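You operate a simulated robot arm through the tools that you are given. There is no shell and no other tool. Be economical: measure what you need, move in short steps, check, and stop when the job is done.

The job below is to be done with a simulated robot arm. You get a single attempt, and the scene is never put back.

## Task
Plug both vents, pump the chest up till the green lamp lights, then bleed it.
Fine: blue plug in the white vent, red in the black; bleed knob shut for the pumping, open at the end, gauge at zero. Where these are worked on the way, their far stop is far enough and under half their travel is too little: bleed knob.

The check looks at the end state, three seconds after you hand in, the way a careful person would. Anything else that was tipped, shoved, dropped, spilled or broken makes it a failure.

## Robot
A 7-joint arm with a two-finger parallel gripper, fixed in place. Base frame: the origin is at the foot of the arm, x ahead of it, y to its left, z up; the work surface is at about z = 0. Readings come in mm, degrees, newtons and seconds.
With the tool pointing down near the work surface it reaches from about 240 to 620 mm from the base axis. Its first joint turns from -66.0 to 66.0 degrees. Payload 2.6 kg.
The tool frame sits at the grasp point between the pads (the TCP): z along the fingers, y along the line on which they close. The tips reach 30 mm beyond it. The gripper opens to 94 mm. The fingers are 28 mm wide and 10 mm thick; the gripper's body (50 by 96 mm) begins 55 mm behind the TCP.
Orientation is that of the tool frame in the base frame, as a unit quaternion [w, x, y, z]. With the fingers straight down and closing along the base's y, the tool's x points along the base's -x, its y along +y and its z along -z.

## Interface
- The arm moves only by the tool play_rows. Its argument "rows" is a list of rows, each a list of 3 entries, a list of its own where there are three numbers: the shift along the base's x, y, z in m, then the turn, a rotation vector about the base's x, y, z in degrees, then the finger opening in m, from 0 to 0.094. In form: [[[dx, dy, dz], [rx, ry, rz], claw], ...]. A call has 1 to 20 rows; each row shifts and turns the commanded pose from where the row before left it. Rows are played at 5 a second. More than 50 mm and 8.6 degrees between two rows, or a gripper value outside its range, and nothing of the call is played. A pose out of reach is approached as far as the arm can. The call stops where the force on the tool passes 40 N (or 10 N more than at its start, if that is more) or the arm is blocked; 0.2 s more then pass. Each finger travels about 72 mm/s and halts on what it meets, pressing with about 31 N; the grip force reading is that of the motor and also rises with nothing between the fingers. The clock runs only during rows and for 0.2 s after the last one: add rows that do not move to give the fingers time. The reply holds the time, the measured pose of the TCP, the force on the tool along the base axes, the opening and the grip force, in the units named above and with some noise, with the torque about the TCP (base axes, N m) and any sound that the robot's microphone picked up, and new pictures: "show" is both (left out), scene, wrist or none.
- Cameras (640 x 400 px; columns grow to the right, rows downward): "scene" is fixed at [59.1, 477.1, 550.1]; the picture's right is [-0.29, -0.96, 0.00], its down [-0.66, 0.20, -0.72] and it looks along [0.69, -0.21, -0.69] (base axes); focal length 214 px, centre (320, 200). "wrist" rides on the gripper at [76, 14, -103] in the tool frame; the picture's right is [-0.18, 0.98, 0.00], its down [-0.75, -0.14, -0.64] and it looks along [-0.63, -0.12, 0.77] (tool axes); focal length 243 px, centre (320, 200). There is no depth. A picture from a camera that has moved, and an enlarged one, comes with that camera's place and axes in the base frame and with its lens.
- close_up(camera, box): a new picture of the part [left, top, right, bottom] of that camera's present view, enlarged. It takes no simulated time.
- hand_in(): hands the job in; it is judged then, once.

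Work in short steps. Places have to be worked out from the pictures, the camera data and where the tool is seen: move nearer, look again, correct. Check each grasp and each placing, and mend what went wrong. You have 120 turns and 200 pictures in all, those below and enlarged ones among them. Open the gripper and draw the arm clear of the work before you hand the job in, unless the task says otherwise; then end with one line.

The tools are called after "Emit:" by a JSON object that holds its "method" and its "body". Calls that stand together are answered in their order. play_rows: Moves the arm, as the interface text tells. Its arguments: {"type":"object","properties":{"rows":{"type":"array"},"show":{"type":"string","enum":["both","scene","wrist","none"]}},"required":["rows"]} The other tools are called the same way: close_up (camera, box) takes an enlarged picture of a part of a camera's view; hand_in () hands the job in.

At the start:

```text
clock: 0.0
position: [378.1, -79.9, 387.9]
ee_rot: [-0.001, 0.001, 1.0, 0.0]
wrist_force: [0.5, -0.1, -0.5]
moment: [0.02, 0.0, -0.02]
opening: 93.9
grasp_force: 0.1
```

scene: 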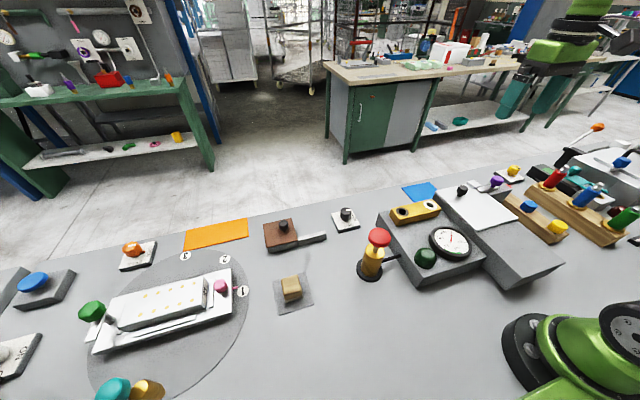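
wrist: 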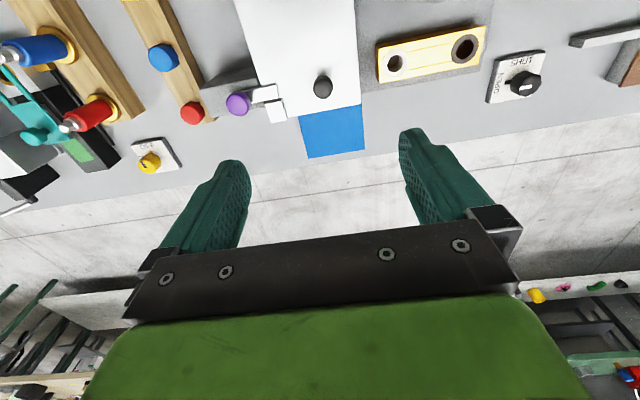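

I'll start by enlarging the chest and plug areas of the scene view and the wrist view.

Emit:
{"method": "close_up", "body": {"camera": "scene", "box": [320, 160, 480, 300]}}

Emit:
{"method": "close_up", "body": {"camera": "scene", "box": [440, 120, 640, 280]}}

Emit:
{"method": "close_up", "body": {"camera": "wrist", "box": [0, 0, 320, 200]}}

Emit:
{"method": "close_up", "body": {"camera": "wrist", "box": [320, 0, 640, 200]}}

```text
2.86 times, centred on (400, 230) of scene
camera zoom: at [59.1, 477.1, 550.1], right [-0.29, -0.96, 0.0], down [-0.66, 0.2, -0.72], along [0.69, -0.21, -0.69], focal length 613 px, centre (91, 114)
```

zoom: 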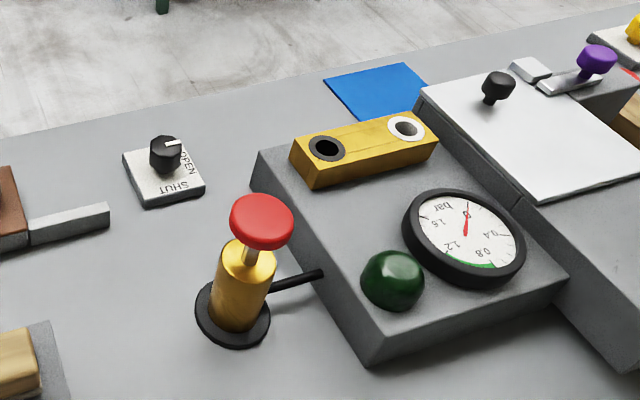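

```text
2.50 times, centred on (540, 200) of scene
camera zoom: at [59.1, 477.1, 550.1], right [-0.29, -0.96, 0.0], down [-0.66, 0.2, -0.72], along [0.69, -0.21, -0.69], focal length 536 px, centre (-230, 200)
```

zoom: 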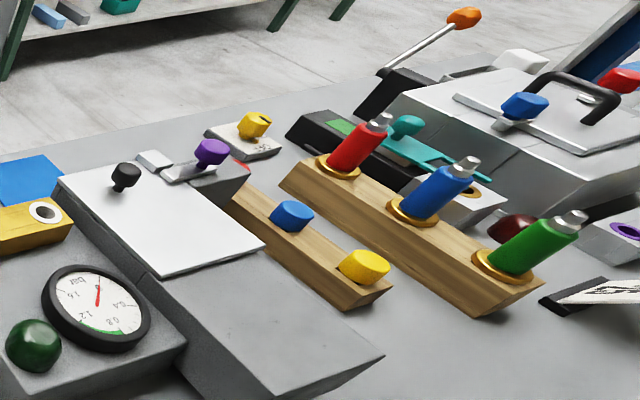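

```text
2.00 times, centred on (160, 100) of wrist
camera zoom: at [303.0, -66.9, 489.0], right [0.18, 0.98, 0.0], down [0.75, -0.14, 0.64], along [0.63, -0.12, -0.77], focal length 485 px, centre (640, 400)
```

zoom: 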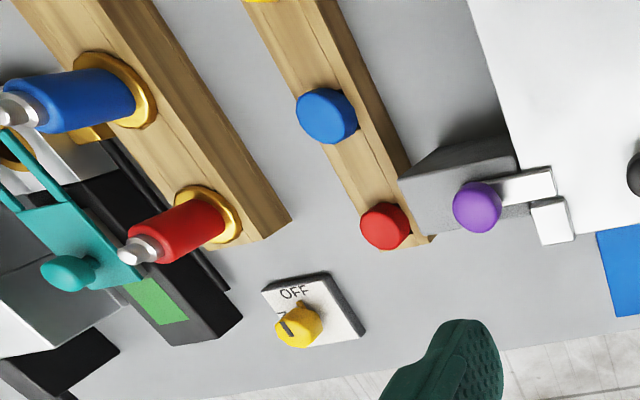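

```text
2.00 times, centred on (480, 100) of wrist
camera zoom: at [303.0, -66.9, 489.0], right [0.18, 0.98, 0.0], down [0.75, -0.14, 0.64], along [0.63, -0.12, -0.77], focal length 485 px, centre (0, 400)
```

zoom: 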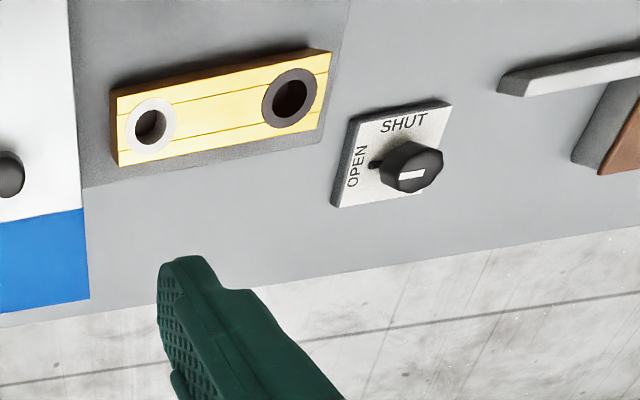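

Triangulated from the two views: the small rack runs along x at y≈-324, with yellow at x≈242, blue at 331 and red at 420, tops at z≈50. The white vent is at (396,25,94), the black vent at (396,121,94), the bleed knob at (480,259), and the pump at (300,260) with its cap at z≈150. Next I move over the blue plug to look closer.

Emit:
{"method": "play_rows", "body": {"rows": [[[-0.01, -0.045, -0.02], [0, 0, 0], 0.06], [[-0.01, -0.045, -0.02], [0, 0, 0], 0.06], [[-0.01, -0.045, -0.02], [0, 0, 0], 0.06], [[-0.01, -0.045, -0.03], [0, 0, 0], 0.06], [[-0.007, -0.045, -0.03], [0, 0, 0], 0.06], [[0, -0.019, -0.03], [0, 0, 0], 0.06], [[0, 0, -0.03], [0, 0, 0], 0.06], [[0, 0, 0], [0, 0, 0], 0.06]]}}

```text
refused: row 1 steps farther than a row can; nothing moved
```

The first row was slightly over 50 mm, so I'm splitting the motion into smaller steps.

Emit:
{"method": "play_rows", "body": {"rows": [[[-0.008, -0.04, -0.02], [0, 0, 0], 0.06], [[-0.008, -0.04, -0.02], [0, 0, 0], 0.06], [[-0.008, -0.04, -0.02], [0, 0, 0], 0.06], [[-0.008, -0.04, -0.025], [0, 0, 0], 0.06], [[-0.008, -0.04, -0.025], [0, 0, 0], 0.06], [[-0.007, -0.04, -0.025], [0, 0, 0], 0.06], [[0, -0.004, -0.035], [0, 0, 0], 0.06], [[0, 0, 0], [0, 0, 0], 0.06]]}}

```text
clock: 1.8
position: [331.4, -324.4, 213.9]
ee_rot: [0.0, 0.0, 1.0, 0.0]
wrist_force: [-0.9, 0.9, 0.7]
moment: [0.0, 0.08, -0.02]
opening: 60.1
grasp_force: 0.0
camera wrist: at [255.5, -310.3, 315.3], right [0.18, 0.98, 0.0], down [0.75, -0.14, 0.64], along [0.63, -0.12, -0.77], focal length 243 px, centre (320, 200)
```

scene: 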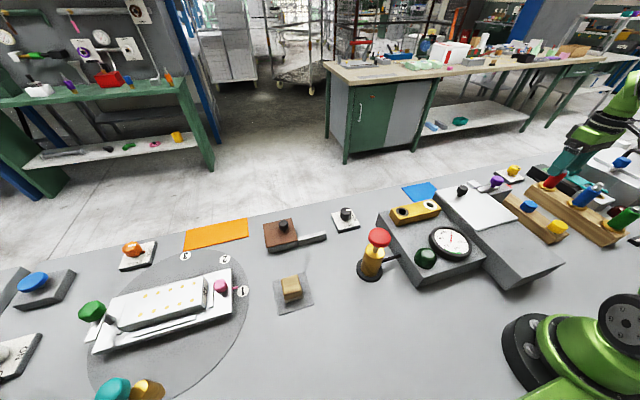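
wrist: 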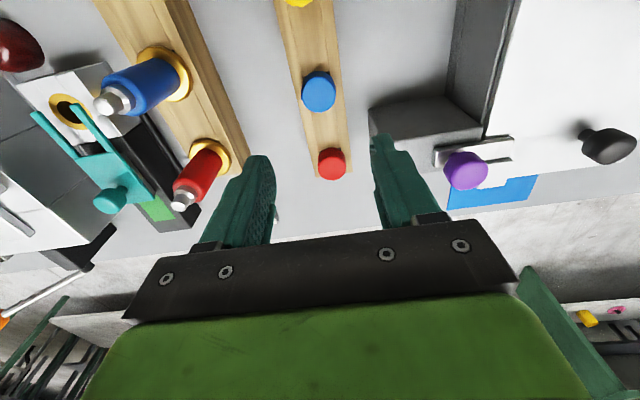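

The new view confirms blue at about (330,-325) and red at about (417,-326). I'll zoom in on the rack for plug shapes and clearance.

Emit:
{"method": "close_up", "body": {"camera": "wrist", "box": [240, 40, 480, 190]}}

```text
2.67 times, centred on (360, 115) of wrist
camera zoom: at [255.5, -310.3, 315.3], right [0.18, 0.98, 0.0], down [0.75, -0.14, 0.64], along [0.63, -0.12, -0.77], focal length 647 px, centre (213, 427)
```

zoom: 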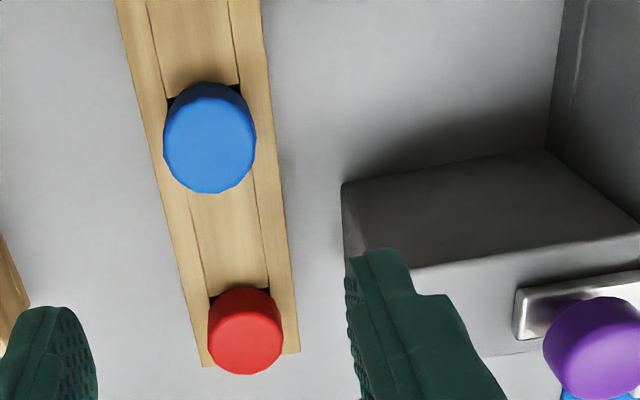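

Both heads are about 36 mm wide. I'll descend over the blue one to TCP z≈75, with the tips at about 45, and look.

Emit:
{"method": "play_rows", "body": {"rows": [[[-0.001, 0, -0.045], [0, 0, 0], 0.06], [[0, 0, -0.045], [0, 0, 0], 0.06], [[0, 0, -0.04], [0, 0, 0], 0.06], [[0, 0, -0.008], [0, 0, 0], 0.06], [[0, 0, 0], [0, 0, 0], 0.06]]}}

Emit:
{"method": "close_up", "body": {"camera": "scene", "box": [480, 140, 600, 240]}}

```text
clock: 3.0
position: [332.0, -324.3, 76.0]
ee_rot: [0.0, -0.001, 1.0, 0.0]
wrist_force: [-0.3, -0.5, -0.1]
moment: [-0.04, 0.0, 0.02]
opening: 59.9
grasp_force: 0.1
camera wrist: at [256.2, -311.9, 179.6], right [0.18, 0.98, 0.0], down [0.75, -0.14, 0.64], along [0.63, -0.12, -0.77], focal length 243 px, centre (320, 200)
```

scene: 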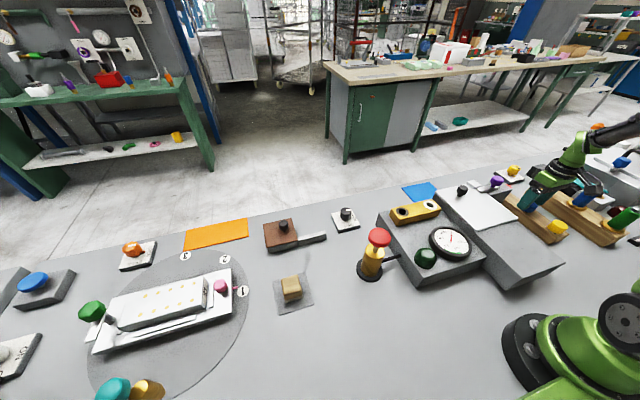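
wrist: 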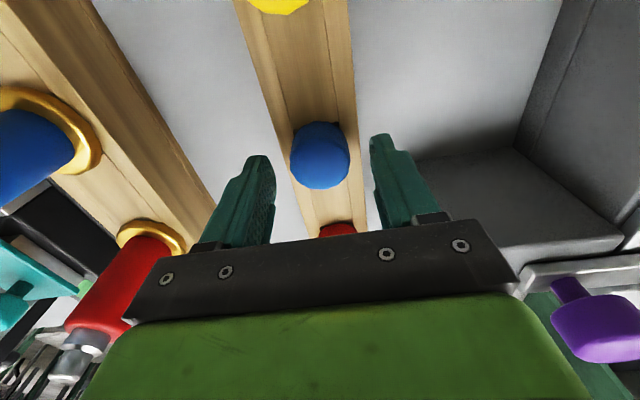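

```text
4.00 times, centred on (540, 190) of scene
camera zoom: at [59.1, 477.1, 550.1], right [-0.29, -0.96, 0.0], down [-0.66, 0.2, -0.72], along [0.69, -0.21, -0.69], focal length 858 px, centre (-560, 240)
```

zoom: 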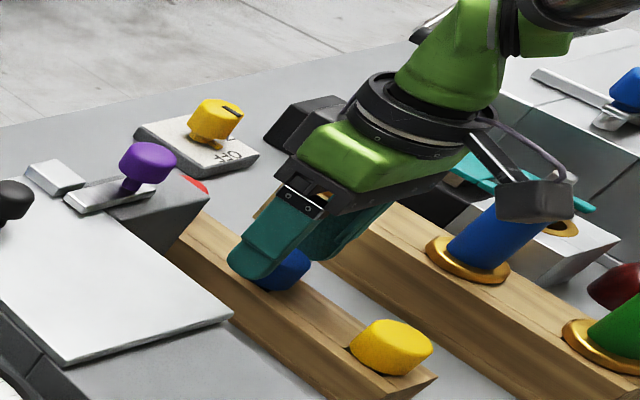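

The blue head spans roughly z 38–57 and sits centred between the fingers. I'll lower 5 mm and close.

Emit:
{"method": "play_rows", "body": {"rows": [[[-0.001, 0, -0.005], [0, 0, 0], 0.06], [[0, 0, 0], [0, 0, 0], 0.04], [[0, 0, 0], [0, 0, 0], 0.02], [[0, 0, 0], [0, 0, 0], 0.02]], "show": "wrist"}}

```text
clock: 4.0
position: [329.4, -324.4, 72.2]
ee_rot: [0.0, 0.0, 1.0, 0.0]
wrist_force: [0.5, -0.4, 0.1]
moment: [-0.05, -0.01, 0.0]
opening: 34.7
grasp_force: 30.8
camera wrist: at [253.9, -311.8, 175.3], right [0.18, 0.98, 0.0], down [0.75, -0.14, 0.64], along [0.63, -0.12, -0.77], focal length 243 px, centre (320, 200)
```

wrist: 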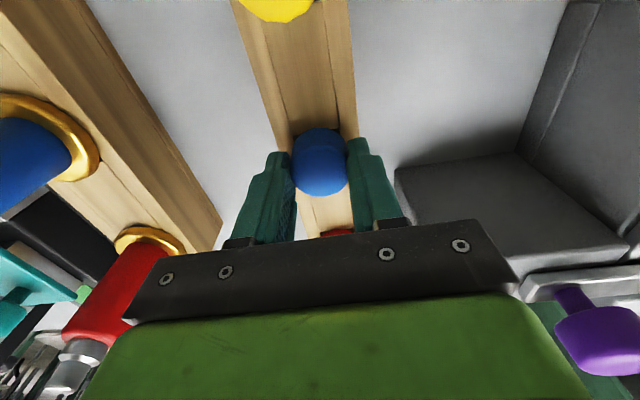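

The grip holds at 34.7 mm on the head. Lifting straight up with force and the pictures watched.

Emit:
{"method": "play_rows", "body": {"rows": [[[0, 0, 0.015], [0, 0, 0], 0.02], [[0, 0, 0.025], [0, 0, 0], 0.02], [[0, 0, 0.04], [0, 0, 0], 0.02], [[0, 0, 0.04], [0, 0, 0], 0.02], [[0, 0, 0.02], [0, 0, 0], 0.02]]}}

Emit:
{"method": "close_up", "body": {"camera": "scene", "box": [480, 100, 600, 200]}}

Emit:
{"method": "close_up", "body": {"camera": "wrist", "box": [220, 90, 420, 220]}}

```text
clock: 5.2
position: [329.3, -322.0, 213.7]
ee_rot: [0.0, 0.0, 1.0, 0.0]
wrist_force: [0.1, 0.2, -0.8]
moment: [0.04, 0.0, -0.03]
opening: 34.3
grasp_force: 30.6
camera wrist: at [253.7, -308.8, 316.2], right [0.18, 0.98, 0.0], down [0.75, -0.14, 0.64], along [0.63, -0.12, -0.77], focal length 243 px, centre (320, 200)
```

scene: 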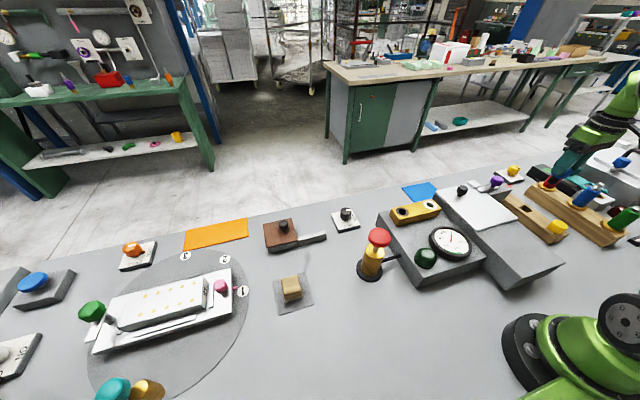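
wrist: 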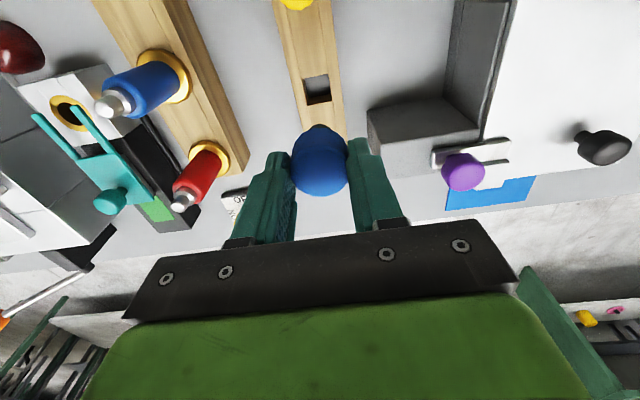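

```text
4.00 times, centred on (540, 150) of scene
camera zoom: at [59.1, 477.1, 550.1], right [-0.29, -0.96, 0.0], down [-0.66, 0.2, -0.72], along [0.69, -0.21, -0.69], focal length 858 px, centre (-560, 400)
```

zoom: 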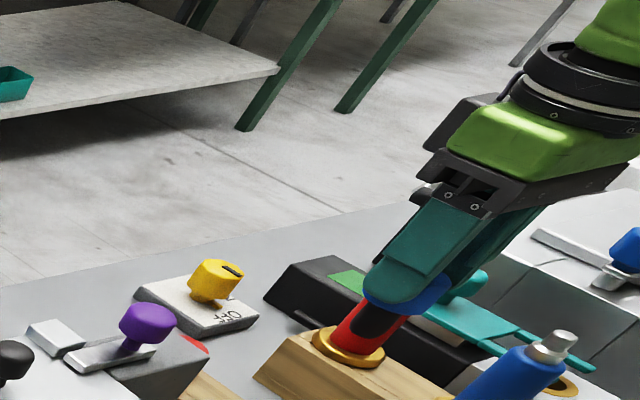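

```text
3.08 times, centred on (320, 155) of wrist
camera zoom: at [253.7, -308.8, 316.2], right [0.18, 0.98, 0.0], down [0.75, -0.14, 0.64], along [0.63, -0.12, -0.77], focal length 746 px, centre (320, 338)
```

zoom: 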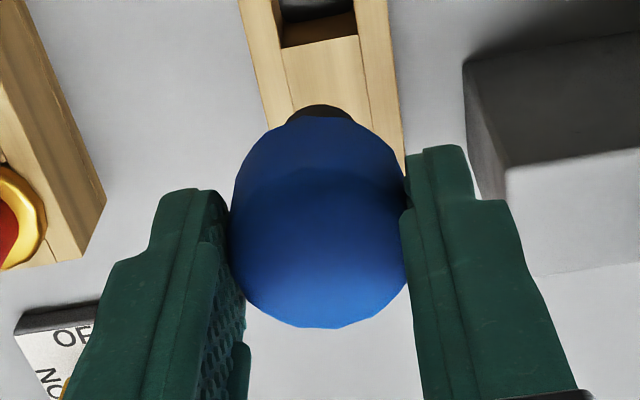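

The plug is held, with a dark stem showing below. I'll carry it at this height to beside the white vent (y≈-40) and re-measure the vent there.

Emit:
{"method": "play_rows", "body": {"rows": [[[0.012, 0.045, 0.005], [0, 0, 0], 0.02], [[0.012, 0.045, 0], [0, 0, 0], 0.02], [[0.012, 0.045, 0], [0, 0, 0], 0.02], [[0.012, 0.045, 0], [0, 0, 0], 0.02], [[0.012, 0.045, 0], [0, 0, 0], 0.02], [[0.007, 0.045, 0], [0, 0, 0], 0.02], [[0, 0.012, 0], [0, 0, 0], 0.02], [[0, 0, 0], [0, 0, 0], 0.02]]}}

Emit:
{"method": "close_up", "body": {"camera": "wrist", "box": [250, 60, 550, 210]}}

Emit:
{"method": "close_up", "body": {"camera": "scene", "box": [380, 120, 520, 240]}}

```text
clock: 7.0
position: [397.1, -44.1, 218.0]
ee_rot: [0.0, -0.001, 1.0, 0.0]
wrist_force: [0.5, -0.2, 0.0]
moment: [0.01, 0.02, 0.0]
opening: 34.6
grasp_force: 31.4
camera wrist: at [321.4, -30.2, 319.7], right [0.18, 0.98, 0.0], down [0.75, -0.14, 0.64], along [0.63, -0.12, -0.77], focal length 243 px, centre (320, 200)
```

scene: 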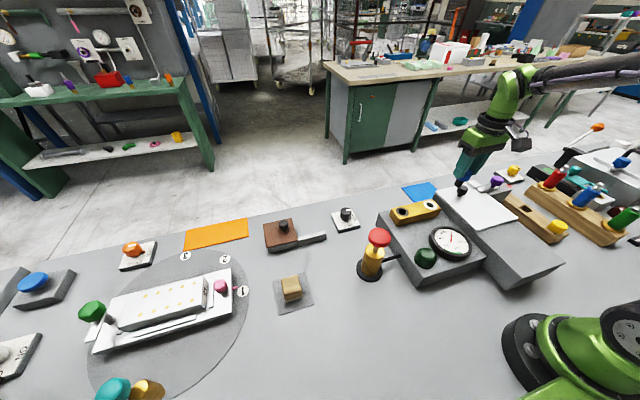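
wrist: 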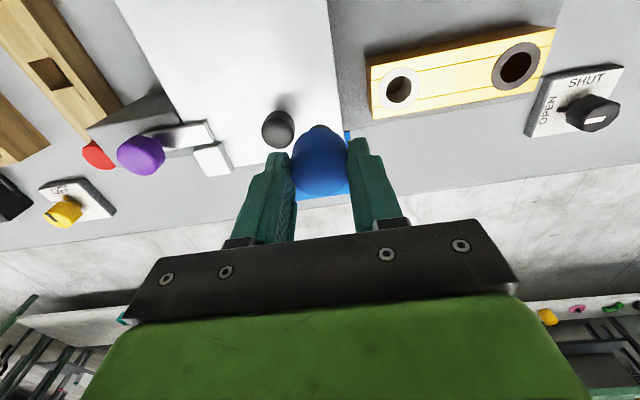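

```text
2.13 times, centred on (400, 135) of wrist
camera zoom: at [321.4, -30.2, 319.7], right [0.18, 0.98, 0.0], down [0.75, -0.14, 0.64], along [0.63, -0.12, -0.77], focal length 518 px, centre (149, 339)
```

zoom: 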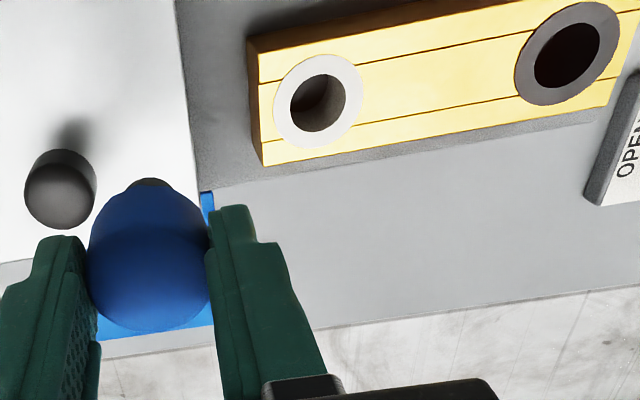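

```text
3.33 times, centred on (450, 180) of scene
camera zoom: at [59.1, 477.1, 550.1], right [-0.29, -0.96, 0.0], down [-0.66, 0.2, -0.72], along [0.69, -0.21, -0.69], focal length 715 px, centre (-113, 267)
```

zoom: 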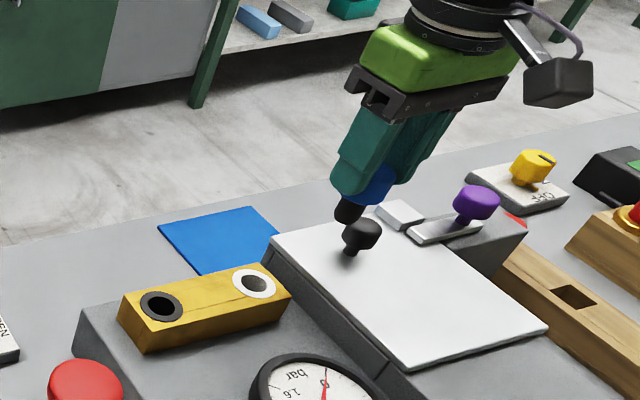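

The stem bottom is about 67 mm below the TCP, and the vent re-measures at about (395.5,26,94). I'll move over it with the stem a bit above the rim and check alignment.

Emit:
{"method": "play_rows", "body": {"rows": [[[-0.001, 0.035, 0], [0, 0, 0], 0.02], [[0, 0.035, 0], [0, 0, 0], 0.02], [[0, 0, -0.02], [0, 0, 0], 0.02], [[0, 0, -0.023], [0, 0, 0], 0.02], [[0, 0, 0], [0, 0, 0], 0.02]], "show": "none"}}

Emit:
{"method": "close_up", "body": {"camera": "scene", "box": [380, 160, 460, 220]}}

Emit:
{"method": "close_up", "body": {"camera": "wrist", "box": [240, 50, 440, 200]}}

```text
clock: 8.2
position: [398.6, 28.0, 177.0]
ee_rot: [0.0, 0.0, 1.0, 0.0]
wrist_force: [0.1, 1.2, -0.1]
moment: [0.01, -0.01, -0.01]
opening: 34.3
grasp_force: 30.6
```

```text
6.67 times, centred on (420, 190) of scene
camera zoom: at [59.1, 477.1, 550.1], right [-0.29, -0.96, 0.0], down [-0.66, 0.2, -0.72], along [0.69, -0.21, -0.69], focal length 1430 px, centre (-347, 267)
```

zoom: 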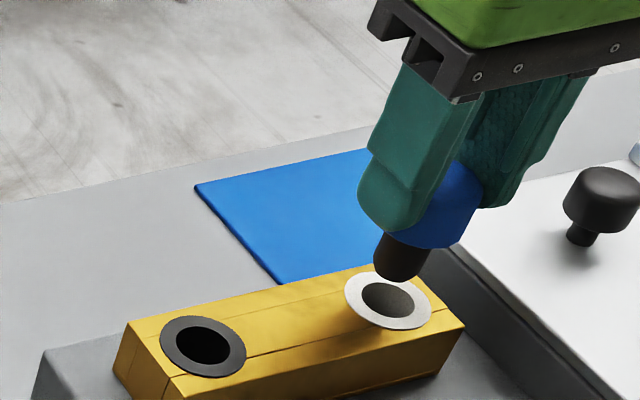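

```text
2.67 times, centred on (340, 125) of wrist
camera zoom: at [322.2, 41.9, 279.7], right [0.18, 0.98, 0.0], down [0.75, -0.14, 0.64], along [0.63, -0.12, -0.77], focal length 647 px, centre (267, 400)
```

zoom: 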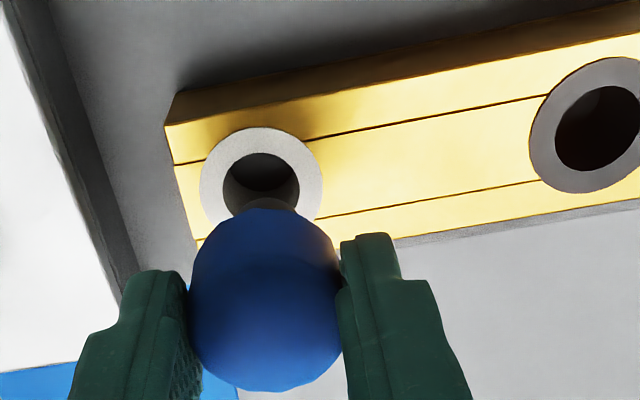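

The stem lands slightly beyond the hole in x, by about 3–5 mm. I'll shift back 3 mm, lower 8 mm and re-check.

Emit:
{"method": "play_rows", "body": {"rows": [[[-0.003, 0, 0], [0, 0, 0], 0.02], [[0, 0, -0.008], [0, 0, 0], 0.02], [[0, 0, 0], [0, 0, 0], 0.02]], "show": "none"}}

Emit:
{"method": "close_up", "body": {"camera": "scene", "box": [400, 180, 440, 210]}}

Emit:
{"method": "close_up", "body": {"camera": "wrist", "box": [260, 80, 380, 170]}}

```text
clock: 9.0
position: [394.1, 27.3, 169.6]
ee_rot: [0.0, 0.0, 1.0, 0.0]
wrist_force: [-0.4, 0.4, -0.5]
moment: [-0.01, -0.03, 0.01]
opening: 34.4
grasp_force: 31.2
```

```text
13.33 times, centred on (420, 195) of scene
camera zoom: at [59.1, 477.1, 550.1], right [-0.29, -0.96, 0.0], down [-0.66, 0.2, -0.72], along [0.69, -0.21, -0.69], focal length 2860 px, centre (-1013, 267)
```

zoom: 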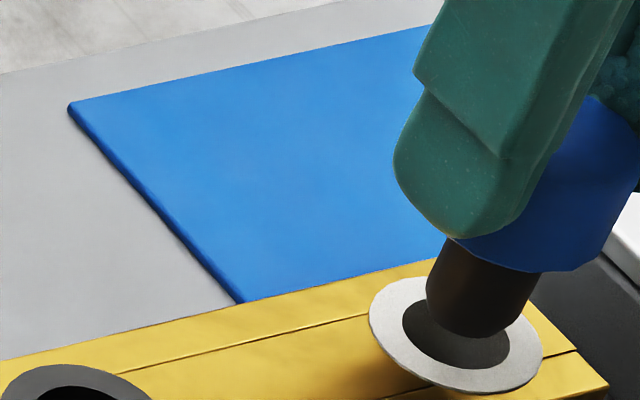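

```text
4.44 times, centred on (320, 125) of wrist
camera zoom: at [318.3, 41.5, 271.1], right [0.18, 0.98, 0.0], down [0.75, -0.14, 0.64], along [0.63, -0.12, -0.77], focal length 1078 px, centre (320, 533)
```

zoom: 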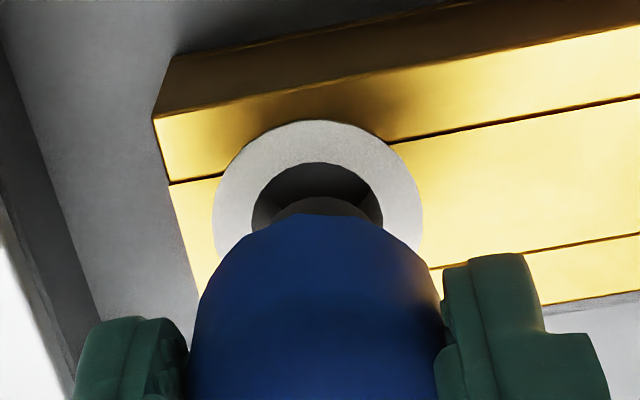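

The two views agree within about 1 mm, and the stem (~21 mm) should enter the hole (~24 mm). I'll nudge y by +0.7 mm and lower in small steps, checking force.

Emit:
{"method": "play_rows", "body": {"rows": [[[0, 0.0007, -0.003], [0, 0, 0], 0.02], [[0, 0, -0.003], [0, 0, 0], 0.02], [[0, 0, -0.003], [0, 0, 0], 0.02], [[0, 0, 0], [0, 0, 0], 0.02]], "show": "none"}}

Emit:
{"method": "close_up", "body": {"camera": "scene", "box": [400, 180, 440, 210]}}

Emit:
{"method": "close_up", "body": {"camera": "wrist", "box": [260, 80, 380, 170]}}

```text
clock: 10.0
position: [391.2, 29.6, 158.8]
ee_rot: [0.0, 0.001, 1.0, -0.001]
wrist_force: [-0.6, -0.3, -0.4]
moment: [-0.01, 0.03, 0.0]
opening: 34.5
grasp_force: 31.1
```

```text
13.33 times, centred on (420, 195) of scene
camera zoom: at [59.1, 477.1, 550.1], right [-0.29, -0.96, 0.0], down [-0.66, 0.2, -0.72], along [0.69, -0.21, -0.69], focal length 2860 px, centre (-1013, 267)
```

zoom: 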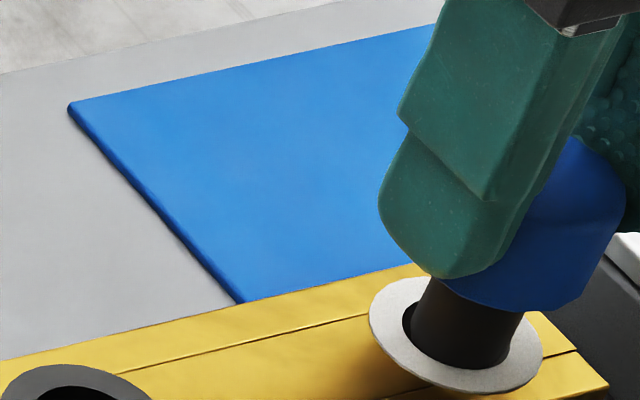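

```text
4.44 times, centred on (320, 125) of wrist
camera zoom: at [317.1, 42.1, 260.8], right [0.18, 0.98, 0.0], down [0.75, -0.14, 0.64], along [0.63, -0.12, -0.77], focal length 1078 px, centre (320, 533)
```

zoom: 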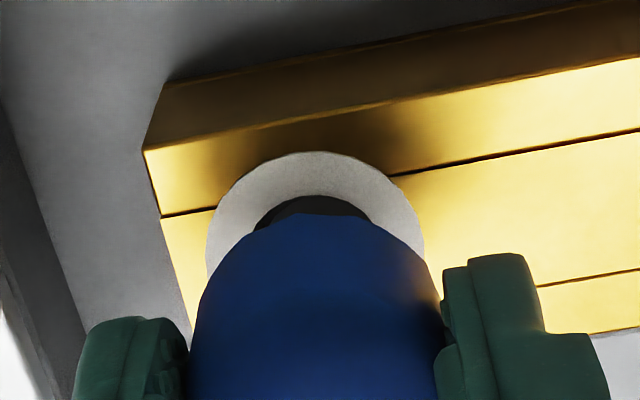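

It's starting into the hole with no contact force. In the scene view the stem sits slightly to the -y side, so I add +1.5 mm in y and keep lowering.

Emit:
{"method": "play_rows", "body": {"rows": [[[0, 0.0015, 0], [0, 0, 0], 0.02], [[0, 0, -0.004], [0, 0, 0], 0.02], [[0, 0, -0.004], [0, 0, 0], 0.02], [[0, 0, 0], [0, 0, 0], 0.02]], "show": "none"}}

Emit:
{"method": "close_up", "body": {"camera": "scene", "box": [400, 180, 440, 210]}}

```text
clock: 11.0
position: [392.3, 29.3, 151.3]
ee_rot: [0.0, 0.001, 1.0, -0.001]
wrist_force: [-0.1, -6.6, 2.8]
moment: [-0.43, -0.03, -0.03]
opening: 34.4
grasp_force: 30.9
```

```text
13.33 times, centred on (420, 195) of scene
camera zoom: at [59.1, 477.1, 550.1], right [-0.29, -0.96, 0.0], down [-0.66, 0.2, -0.72], along [0.69, -0.21, -0.69], focal length 2860 px, centre (-1013, 267)
```

zoom: 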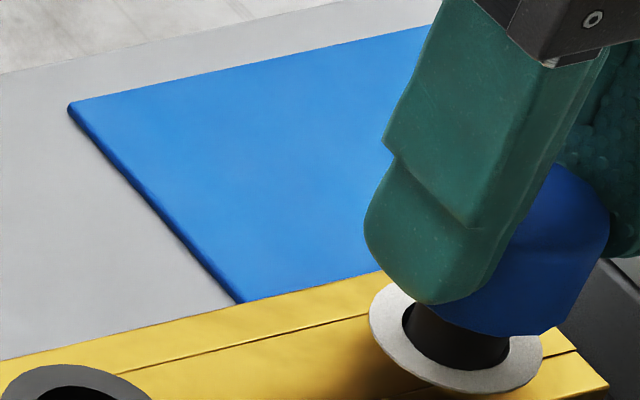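

Side force of -6.6 N in y means I went slightly too far in +y. I back off 1.3 mm and continue down.

Emit:
{"method": "play_rows", "body": {"rows": [[[0, -0.0013, 0], [0, 0, 0], 0.02], [[0, 0, -0.004], [0, 0, 0], 0.02], [[0, 0, -0.004], [0, 0, 0], 0.02], [[0, 0, -0.004], [0, 0, 0], 0.02], [[0, 0, 0], [0, 0, 0], 0.02]], "show": "none"}}

Emit:
{"method": "close_up", "body": {"camera": "scene", "box": [400, 180, 440, 210]}}

```text
clock: 12.2
position: [393.0, 28.8, 138.9]
ee_rot: [0.0, 0.0, 1.0, -0.001]
wrist_force: [-0.2, -4.5, 2.3]
moment: [-0.21, 0.04, 0.0]
opening: 34.7
grasp_force: 31.0
```

```text
13.33 times, centred on (420, 195) of scene
camera zoom: at [59.1, 477.1, 550.1], right [-0.29, -0.96, 0.0], down [-0.66, 0.2, -0.72], along [0.69, -0.21, -0.69], focal length 2860 px, centre (-1013, 267)
```

zoom: 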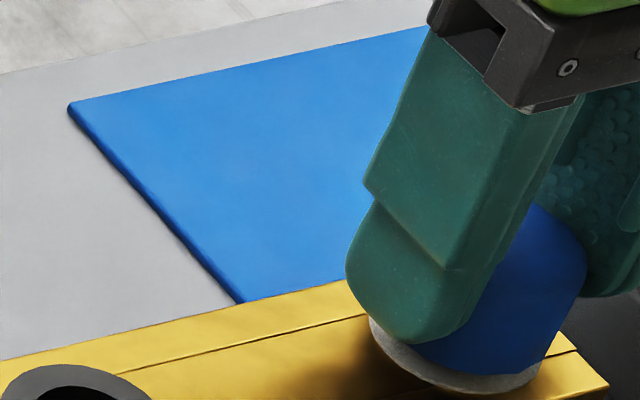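

Going in well; a few more mm until the head seats.

Emit:
{"method": "play_rows", "body": {"rows": [[[0, -0.0007, -0.003], [0, 0, 0], 0.02], [[0, 0, -0.003], [0, 0, 0], 0.02], [[0, 0, -0.002], [0, 0, 0], 0.02], [[0, 0, -0.002], [0, 0, 0], 0.02], [[0, 0, -0.002], [0, 0, 0], 0.02], [[0, 0, -0.002], [0, 0, 0], 0.02], [[0, 0, 0], [0, 0, 0], 0.02]], "show": "none"}}

Emit:
{"method": "close_up", "body": {"camera": "scene", "box": [400, 180, 440, 210]}}

```text
clock: 13.8
position: [393.8, 28.7, 126.1]
ee_rot: [0.004, 0.001, 1.0, 0.0]
wrist_force: [1.3, -0.1, 31.3]
moment: [-0.25, -0.03, 0.01]
opening: 34.5
grasp_force: 30.8
```

```text
13.33 times, centred on (420, 195) of scene
camera zoom: at [59.0, 477.1, 550.1], right [-0.29, -0.96, 0.0], down [-0.66, 0.2, -0.72], along [0.69, -0.21, -0.69], focal length 2860 px, centre (-1013, 267)
```

zoom: 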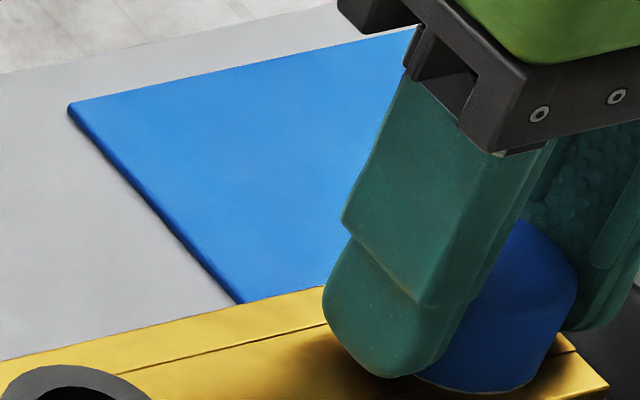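

Seated: 31 N downward and the head is on the ring. Release, rise and inspect.

Emit:
{"method": "play_rows", "body": {"rows": [[[0, 0, 0.002], [0, 0, 0], 0.06], [[0, 0, 0], [0, 0, 0], 0.06], [[0, 0, 0], [0, 0, 0], 0.06], [[0, 0, 0.03], [0, 0, 0], 0.06], [[0, 0, 0.04], [0, 0, 0], 0.06], [[0, 0, 0.015], [0, 0, 0], 0.06]], "show": "wrist"}}

Emit:
{"method": "close_up", "body": {"camera": "scene", "box": [370, 160, 490, 260]}}

```text
clock: 15.2
position: [391.5, 28.4, 212.9]
ee_rot: [0.0, 0.001, 1.0, -0.001]
wrist_force: [-0.6, -0.2, 0.5]
moment: [0.0, 0.02, 0.05]
opening: 60.2
grasp_force: 0.1
camera wrist: at [315.9, 41.3, 314.9], right [0.19, 0.98, 0.0], down [0.75, -0.14, 0.64], along [0.63, -0.12, -0.77], focal length 243 px, centre (320, 200)
```

wrist: 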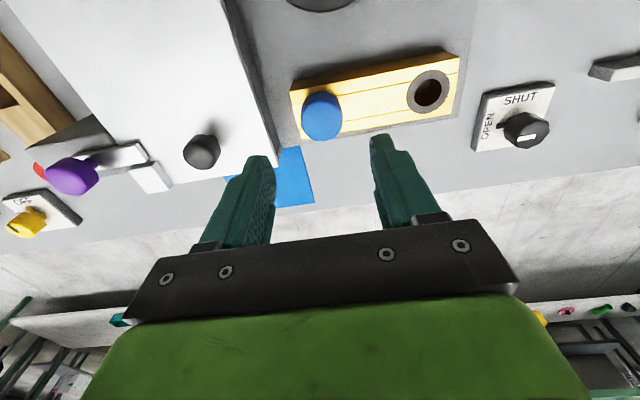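

```text
4.00 times, centred on (430, 210) of scene
camera zoom: at [59.1, 477.1, 550.1], right [-0.29, -0.96, 0.0], down [-0.66, 0.2, -0.72], along [0.69, -0.21, -0.69], focal length 858 px, centre (-120, 160)
```

zoom: 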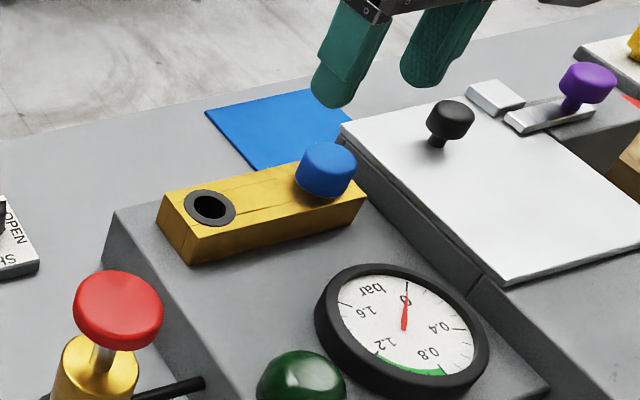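

Blue is in and the gauge reads 0. Now for the red plug at about (414,-324): I travel high with the fingers narrowed to 50 mm, because a gray block edge sits at y≈-280.

Emit:
{"method": "play_rows", "body": {"rows": [[[0.003, -0.045, 0], [0, 0, 0], 0.05], [[0.003, -0.045, 0], [0, 0, 0], 0.05], [[0.003, -0.045, 0], [0, 0, 0], 0.05], [[0.003, -0.045, 0], [0, 0, 0], 0.05], [[0.003, -0.045, 0], [0, 0, 0], 0.05], [[0.003, -0.045, 0], [0, 0, 0], 0.05], [[0.003, -0.045, 0], [0, 0, 0], 0.05], [[0.001, -0.037, 0], [0, 0, 0], 0.05], [[0, 0, -0.045], [0, 0, 0], 0.05], [[0, 0, -0.045], [0, 0, 0], 0.05], [[0, 0, 0], [0, 0, 0], 0.05]], "show": "wrist"}}

Emit:
{"method": "close_up", "body": {"camera": "scene", "box": [470, 130, 590, 230]}}

```text
clock: 17.6
position: [415.7, -322.3, 123.1]
ee_rot: [0.0, 0.001, 1.0, 0.0]
wrist_force: [0.8, 0.0, -0.2]
moment: [0.0, 0.0, -0.02]
opening: 50.0
grasp_force: 0.1
camera wrist: at [341.2, -308.9, 224.6], right [0.19, 0.98, 0.0], down [0.75, -0.14, 0.64], along [0.63, -0.12, -0.77], focal length 243 px, centre (320, 200)
```

wrist: 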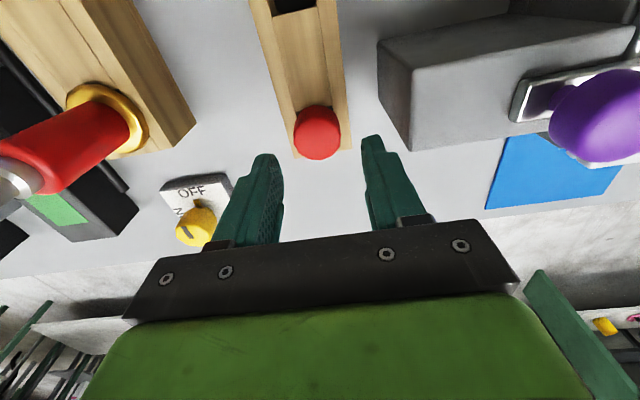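

```text
4.00 times, centred on (530, 180) of scene
camera zoom: at [59.1, 477.1, 550.1], right [-0.29, -0.96, 0.0], down [-0.66, 0.2, -0.72], along [0.69, -0.21, -0.69], focal length 858 px, centre (-520, 280)
```

zoom: 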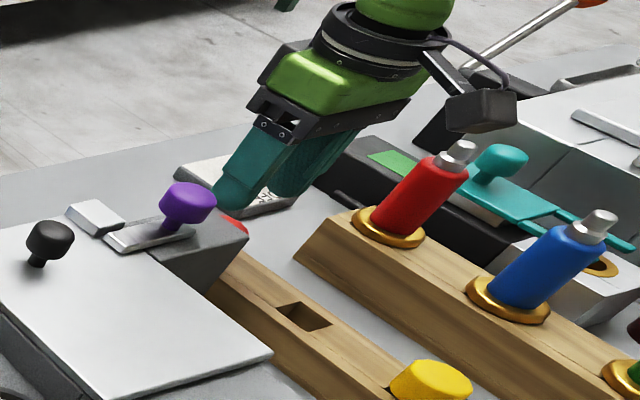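

Red is about 2 mm to -y and 1.5 mm ahead of the tool centre. I correct and descend to TCP z≈72, watching the block on the +y side.

Emit:
{"method": "play_rows", "body": {"rows": [[[0.0015, -0.002, 0], [0, 0, 0], 0.05], [[0, 0, -0.02], [0, 0, 0], 0.05], [[0, 0, -0.015], [0, 0, 0], 0.05], [[0, 0, 0], [0, 0, 0], 0.05]], "show": "wrist"}}

```text
clock: 18.6
position: [416.2, -325.6, 87.9]
ee_rot: [0.0, 0.001, 1.0, 0.0]
wrist_force: [-0.4, 0.2, -0.3]
moment: [0.01, 0.01, 0.01]
opening: 50.1
grasp_force: 0.1
camera wrist: at [341.5, -311.3, 189.9], right [0.19, 0.98, 0.0], down [0.75, -0.14, 0.64], along [0.63, -0.12, -0.77], focal length 243 px, centre (320, 200)
```

wrist: 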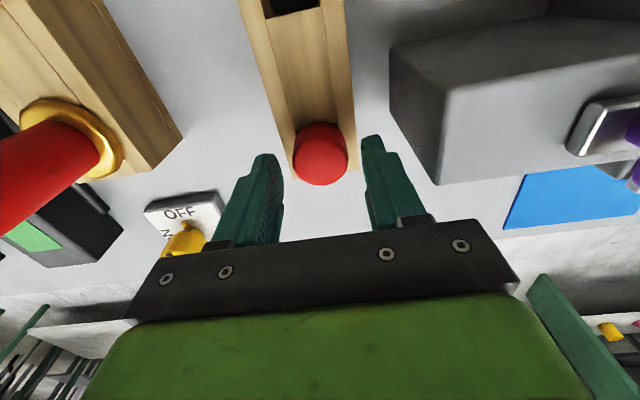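

Centred, and the block is clear. Descend the last 16 mm and grip.

Emit:
{"method": "play_rows", "body": {"rows": [[[0, 0, -0.01], [0, 0, 0], 0.05], [[0, 0, -0.0065], [0, 0, 0], 0.05], [[0, 0, 0], [0, 0, 0], 0.05], [[0, 0, 0], [0, 0, 0], 0.02], [[0, 0, 0], [0, 0, 0], 0.02], [[0, 0, 0], [0, 0, 0], 0.02]], "show": "wrist"}}

```text
clock: 20.0
position: [416.1, -325.7, 71.1]
ee_rot: [0.0, 0.0, 1.0, 0.0]
wrist_force: [-0.5, -0.4, -0.1]
moment: [0.02, 0.04, -0.01]
opening: 34.5
grasp_force: 30.8
camera wrist: at [340.3, -312.5, 172.7], right [0.18, 0.98, 0.0], down [0.75, -0.14, 0.64], along [0.63, -0.12, -0.77], focal length 243 px, centre (320, 200)
```

wrist: 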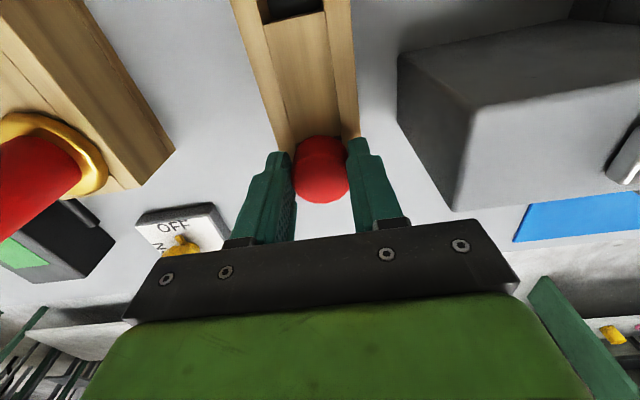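

Gripped at 34.5 mm. Compared with blue, the red plug sits about 4 mm further forward in the pads, so I'll target x≈388 for its vent. Lift and carry.

Emit:
{"method": "play_rows", "body": {"rows": [[[0, 0, 0.015], [0, 0, 0], 0.02], [[0, 0, 0.025], [0, 0, 0], 0.02], [[0, 0, 0.04], [0, 0, 0], 0.02], [[0, 0, 0.04], [0, 0, 0], 0.02], [[0, 0, 0.03], [0, 0, 0], 0.02], [[-0.003, 0.045, 0], [0, 0, 0], 0.02], [[-0.003, 0.045, 0], [0, 0, 0], 0.02], [[-0.003, 0.045, 0], [0, 0, 0], 0.02], [[-0.003, 0.045, 0], [0, 0, 0], 0.02], [[-0.003, 0.045, 0], [0, 0, 0], 0.02], [[-0.003, 0.045, 0], [0, 0, 0], 0.02], [[-0.003, 0.045, 0], [0, 0, 0], 0.02], [[-0.003, 0.045, 0], [0, 0, 0], 0.02], [[-0.003, 0.045, 0], [0, 0, 0], 0.02], [[0, 0.0447, 0], [0, 0, 0], 0.02], [[0, 0, -0.02], [0, 0, 0], 0.02], [[0, 0, -0.023], [0, 0, 0], 0.02], [[0, 0, 0], [0, 0, 0], 0.02]], "show": "wrist"}}

Emit:
{"method": "close_up", "body": {"camera": "scene", "box": [375, 185, 415, 215]}}

Emit:
{"method": "close_up", "body": {"camera": "wrist", "box": [260, 80, 380, 170]}}

```text
clock: 23.8
position: [388.1, 124.1, 178.0]
ee_rot: [0.0, 0.001, 1.0, -0.001]
wrist_force: [-0.2, 1.9, -0.9]
moment: [-0.04, -0.01, -0.01]
opening: 34.5
grasp_force: 30.8
camera wrist: at [312.5, 137.7, 280.3], right [0.18, 0.98, 0.0], down [0.75, -0.14, 0.64], along [0.63, -0.12, -0.77], focal length 243 px, centre (320, 200)
```

wrist: 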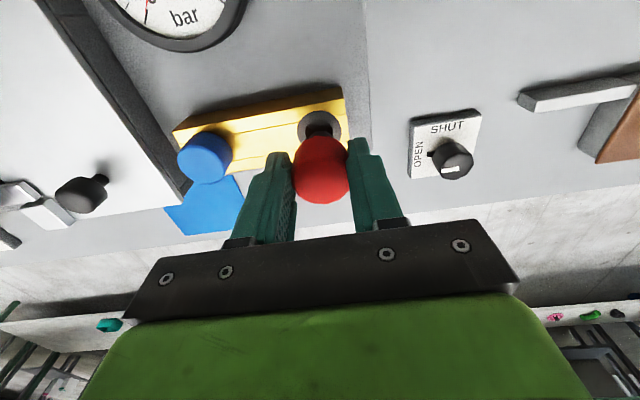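

```text
13.33 times, centred on (395, 200) of scene
camera zoom: at [59.1, 477.1, 550.1], right [-0.29, -0.96, 0.0], down [-0.66, 0.2, -0.72], along [0.69, -0.21, -0.69], focal length 2860 px, centre (-680, 200)
```

zoom: 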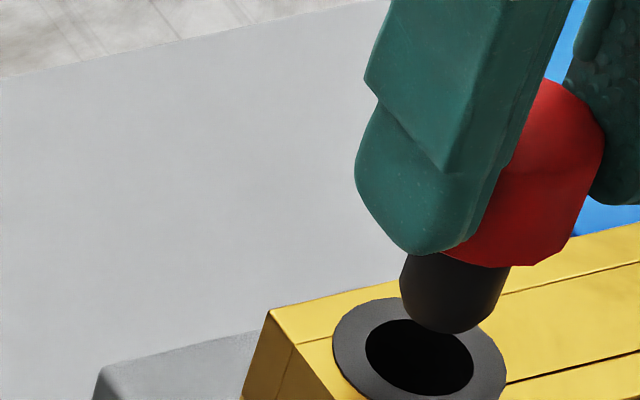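

```text
4.44 times, centred on (320, 125) of wrist
camera zoom: at [312.5, 137.7, 280.3], right [0.18, 0.98, 0.0], down [0.75, -0.14, 0.64], along [0.63, -0.12, -0.77], focal length 1078 px, centre (320, 533)
```

zoom: 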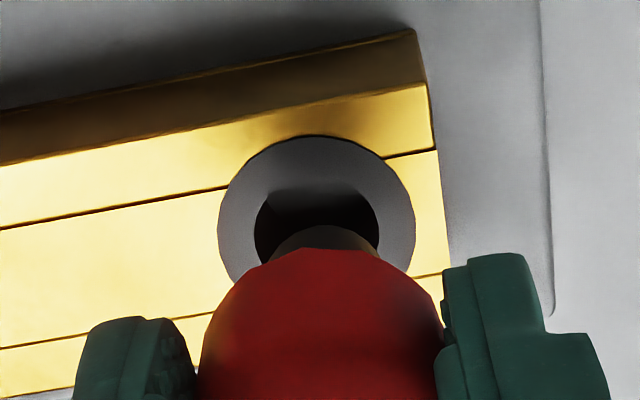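

The picture relations match those of the blue plug just before it went in cleanly. Lowering in steps.

Emit:
{"method": "play_rows", "body": {"rows": [[[0, 0.0004, -0.006], [0, 0, 0], 0.02], [[0, 0, -0.006], [0, 0, 0], 0.02], [[0, 0, -0.004], [0, 0, 0], 0.02], [[0, 0, -0.003], [0, 0, 0], 0.02], [[0, 0, 0], [0, 0, 0], 0.02]], "show": "none"}}

Emit:
{"method": "close_up", "body": {"camera": "scene", "box": [375, 185, 415, 215]}}

Emit:
{"method": "close_up", "body": {"camera": "wrist", "box": [260, 80, 380, 170]}}

```text
clock: 25.0
position: [389.3, 125.2, 158.8]
ee_rot: [-0.001, 0.0, 1.0, 0.0]
wrist_force: [0.3, 0.1, -1.3]
moment: [-0.03, 0.03, 0.02]
opening: 34.5
grasp_force: 30.2
```

```text
13.33 times, centred on (395, 200) of scene
camera zoom: at [59.1, 477.1, 550.1], right [-0.29, -0.96, 0.0], down [-0.66, 0.2, -0.72], along [0.69, -0.21, -0.69], focal length 2860 px, centre (-680, 200)
```

zoom: 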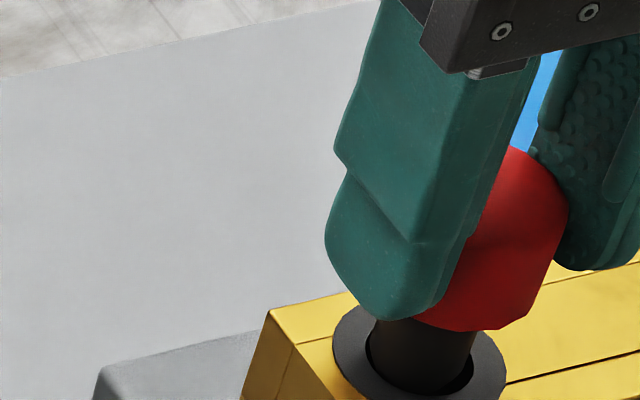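

```text
4.44 times, centred on (320, 125) of wrist
camera zoom: at [313.8, 138.2, 260.6], right [0.18, 0.98, 0.0], down [0.75, -0.14, 0.64], along [0.63, -0.12, -0.77], focal length 1078 px, centre (320, 533)
```

zoom: 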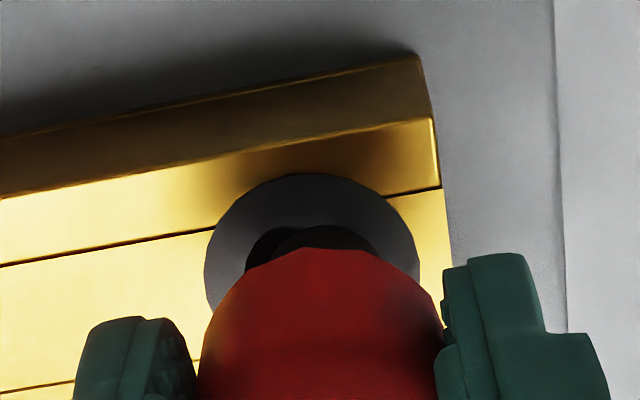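

The stem is inside the rim with no force. A slight -0.6 mm in y, then keep lowering.

Emit:
{"method": "play_rows", "body": {"rows": [[[0, -0.0006, -0.003], [0, 0, 0], 0.02], [[0, 0, -0.004], [0, 0, 0], 0.02], [[0, 0, -0.004], [0, 0, 0], 0.02], [[0, 0, 0], [0, 0, 0], 0.02]], "show": "none"}}

```text
clock: 26.0
position: [389.2, 124.7, 148.8]
ee_rot: [0.0, 0.0, 1.0, 0.0]
wrist_force: [0.7, -3.5, 1.3]
moment: [-0.16, -0.06, -0.02]
opening: 34.6
grasp_force: 31.4
```

A small side force in -y, so I ease 0.6 mm that way and go down to seating.

Emit:
{"method": "play_rows", "body": {"rows": [[[0, -0.0006, -0.003], [0, 0, 0], 0.02], [[0, 0, -0.004], [0, 0, 0], 0.02], [[0, 0, -0.004], [0, 0, 0], 0.02], [[0, 0, -0.003], [0, 0, 0], 0.02], [[0, 0, -0.003], [0, 0, 0], 0.02], [[0, 0, -0.002], [0, 0, 0], 0.02], [[0, 0, -0.002], [0, 0, 0], 0.02], [[0, 0, -0.002], [0, 0, 0], 0.02], [[0, 0, 0], [0, 0, 0], 0.02]], "show": "none"}}

Emit:
{"method": "close_up", "body": {"camera": "scene", "box": [360, 160, 440, 220]}}

```text
clock: 28.0
position: [390.0, 124.0, 125.1]
ee_rot: [0.003, 0.0, 1.0, 0.001]
wrist_force: [-2.4, 0.0, 32.9]
moment: [-0.23, -0.07, -0.04]
opening: 34.6
grasp_force: 30.9
```

```text
6.67 times, centred on (400, 190) of scene
camera zoom: at [59.0, 477.0, 550.2], right [-0.29, -0.96, 0.0], down [-0.66, 0.2, -0.72], along [0.69, -0.21, -0.69], focal length 1430 px, centre (-213, 267)
```

zoom: 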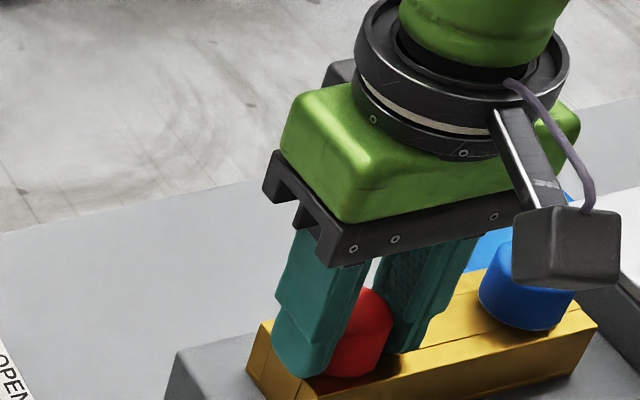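

Red is seated at 33 N. Release, rise, and move toward the bleed knob to look at it.

Emit:
{"method": "play_rows", "body": {"rows": [[[0, 0, 0.002], [0, 0, 0], 0.055], [[0, 0, 0], [0, 0, 0], 0.055], [[0, 0, 0], [0, 0, 0], 0.055], [[0, 0, 0.04], [0, 0, 0], 0.055], [[0, 0, 0.045], [0, 0, 0], 0.055], [[0.025, 0.04, 0], [0, 0, 0], 0.055], [[0.03, 0.035, 0], [0, 0, 0], 0.055], [[0.035, 0.035, 0], [0, 0, 0], 0.055], [[0, 0.02, -0.04], [0, 0, 0], 0.055], [[0, 0, 0], [0, 0, 0], 0.055]]}}

Emit:
{"method": "close_up", "body": {"camera": "wrist", "box": [220, 60, 420, 210]}}

Emit:
{"method": "close_up", "body": {"camera": "scene", "box": [320, 180, 480, 300]}}

```text
clock: 30.2
position: [480.2, 252.0, 169.8]
ee_rot: [0.0, 0.0, 1.0, 0.0]
wrist_force: [0.4, -0.6, 0.5]
moment: [0.01, 0.0, -0.04]
opening: 55.1
grasp_force: 0.1
camera wrist: at [405.0, 265.4, 272.0], right [0.18, 0.98, 0.0], down [0.75, -0.14, 0.64], along [0.63, -0.12, -0.77], focal length 243 px, centre (320, 200)
```

scene: 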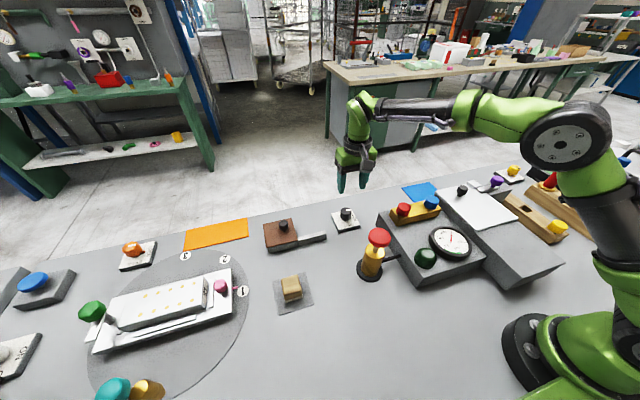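
wrist: 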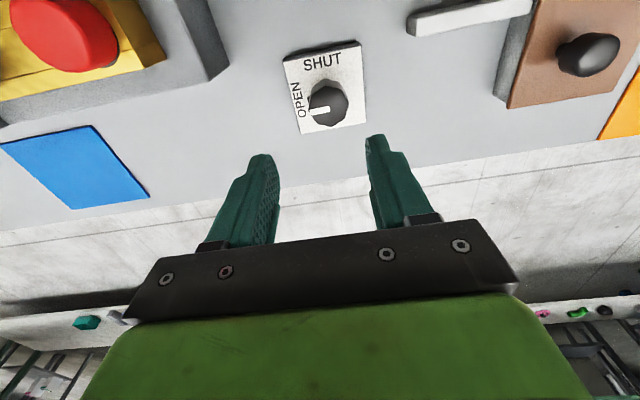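

```text
2.67 times, centred on (320, 135) of wrist
camera zoom: at [405.0, 265.4, 272.0], right [0.18, 0.98, 0.0], down [0.75, -0.14, 0.64], along [0.63, -0.12, -0.77], focal length 647 px, centre (320, 373)
```

zoom: 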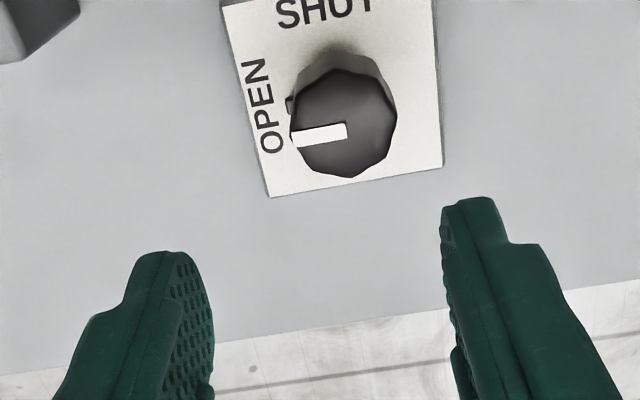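

```text
3.33 times, centred on (400, 240) of scene
camera zoom: at [59.1, 477.1, 550.1], right [-0.29, -0.96, 0.0], down [-0.66, 0.2, -0.72], along [0.69, -0.21, -0.69], focal length 715 px, centre (53, 67)
```

zoom: 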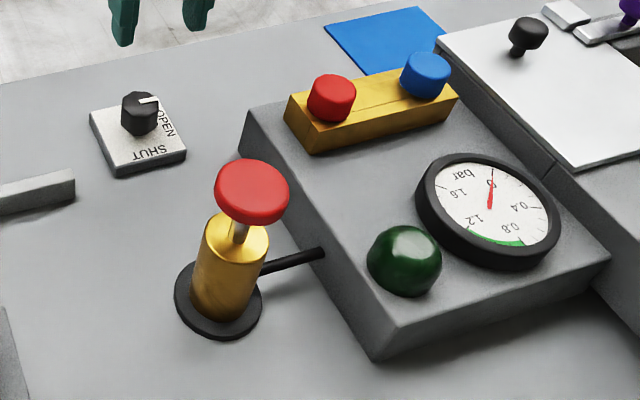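

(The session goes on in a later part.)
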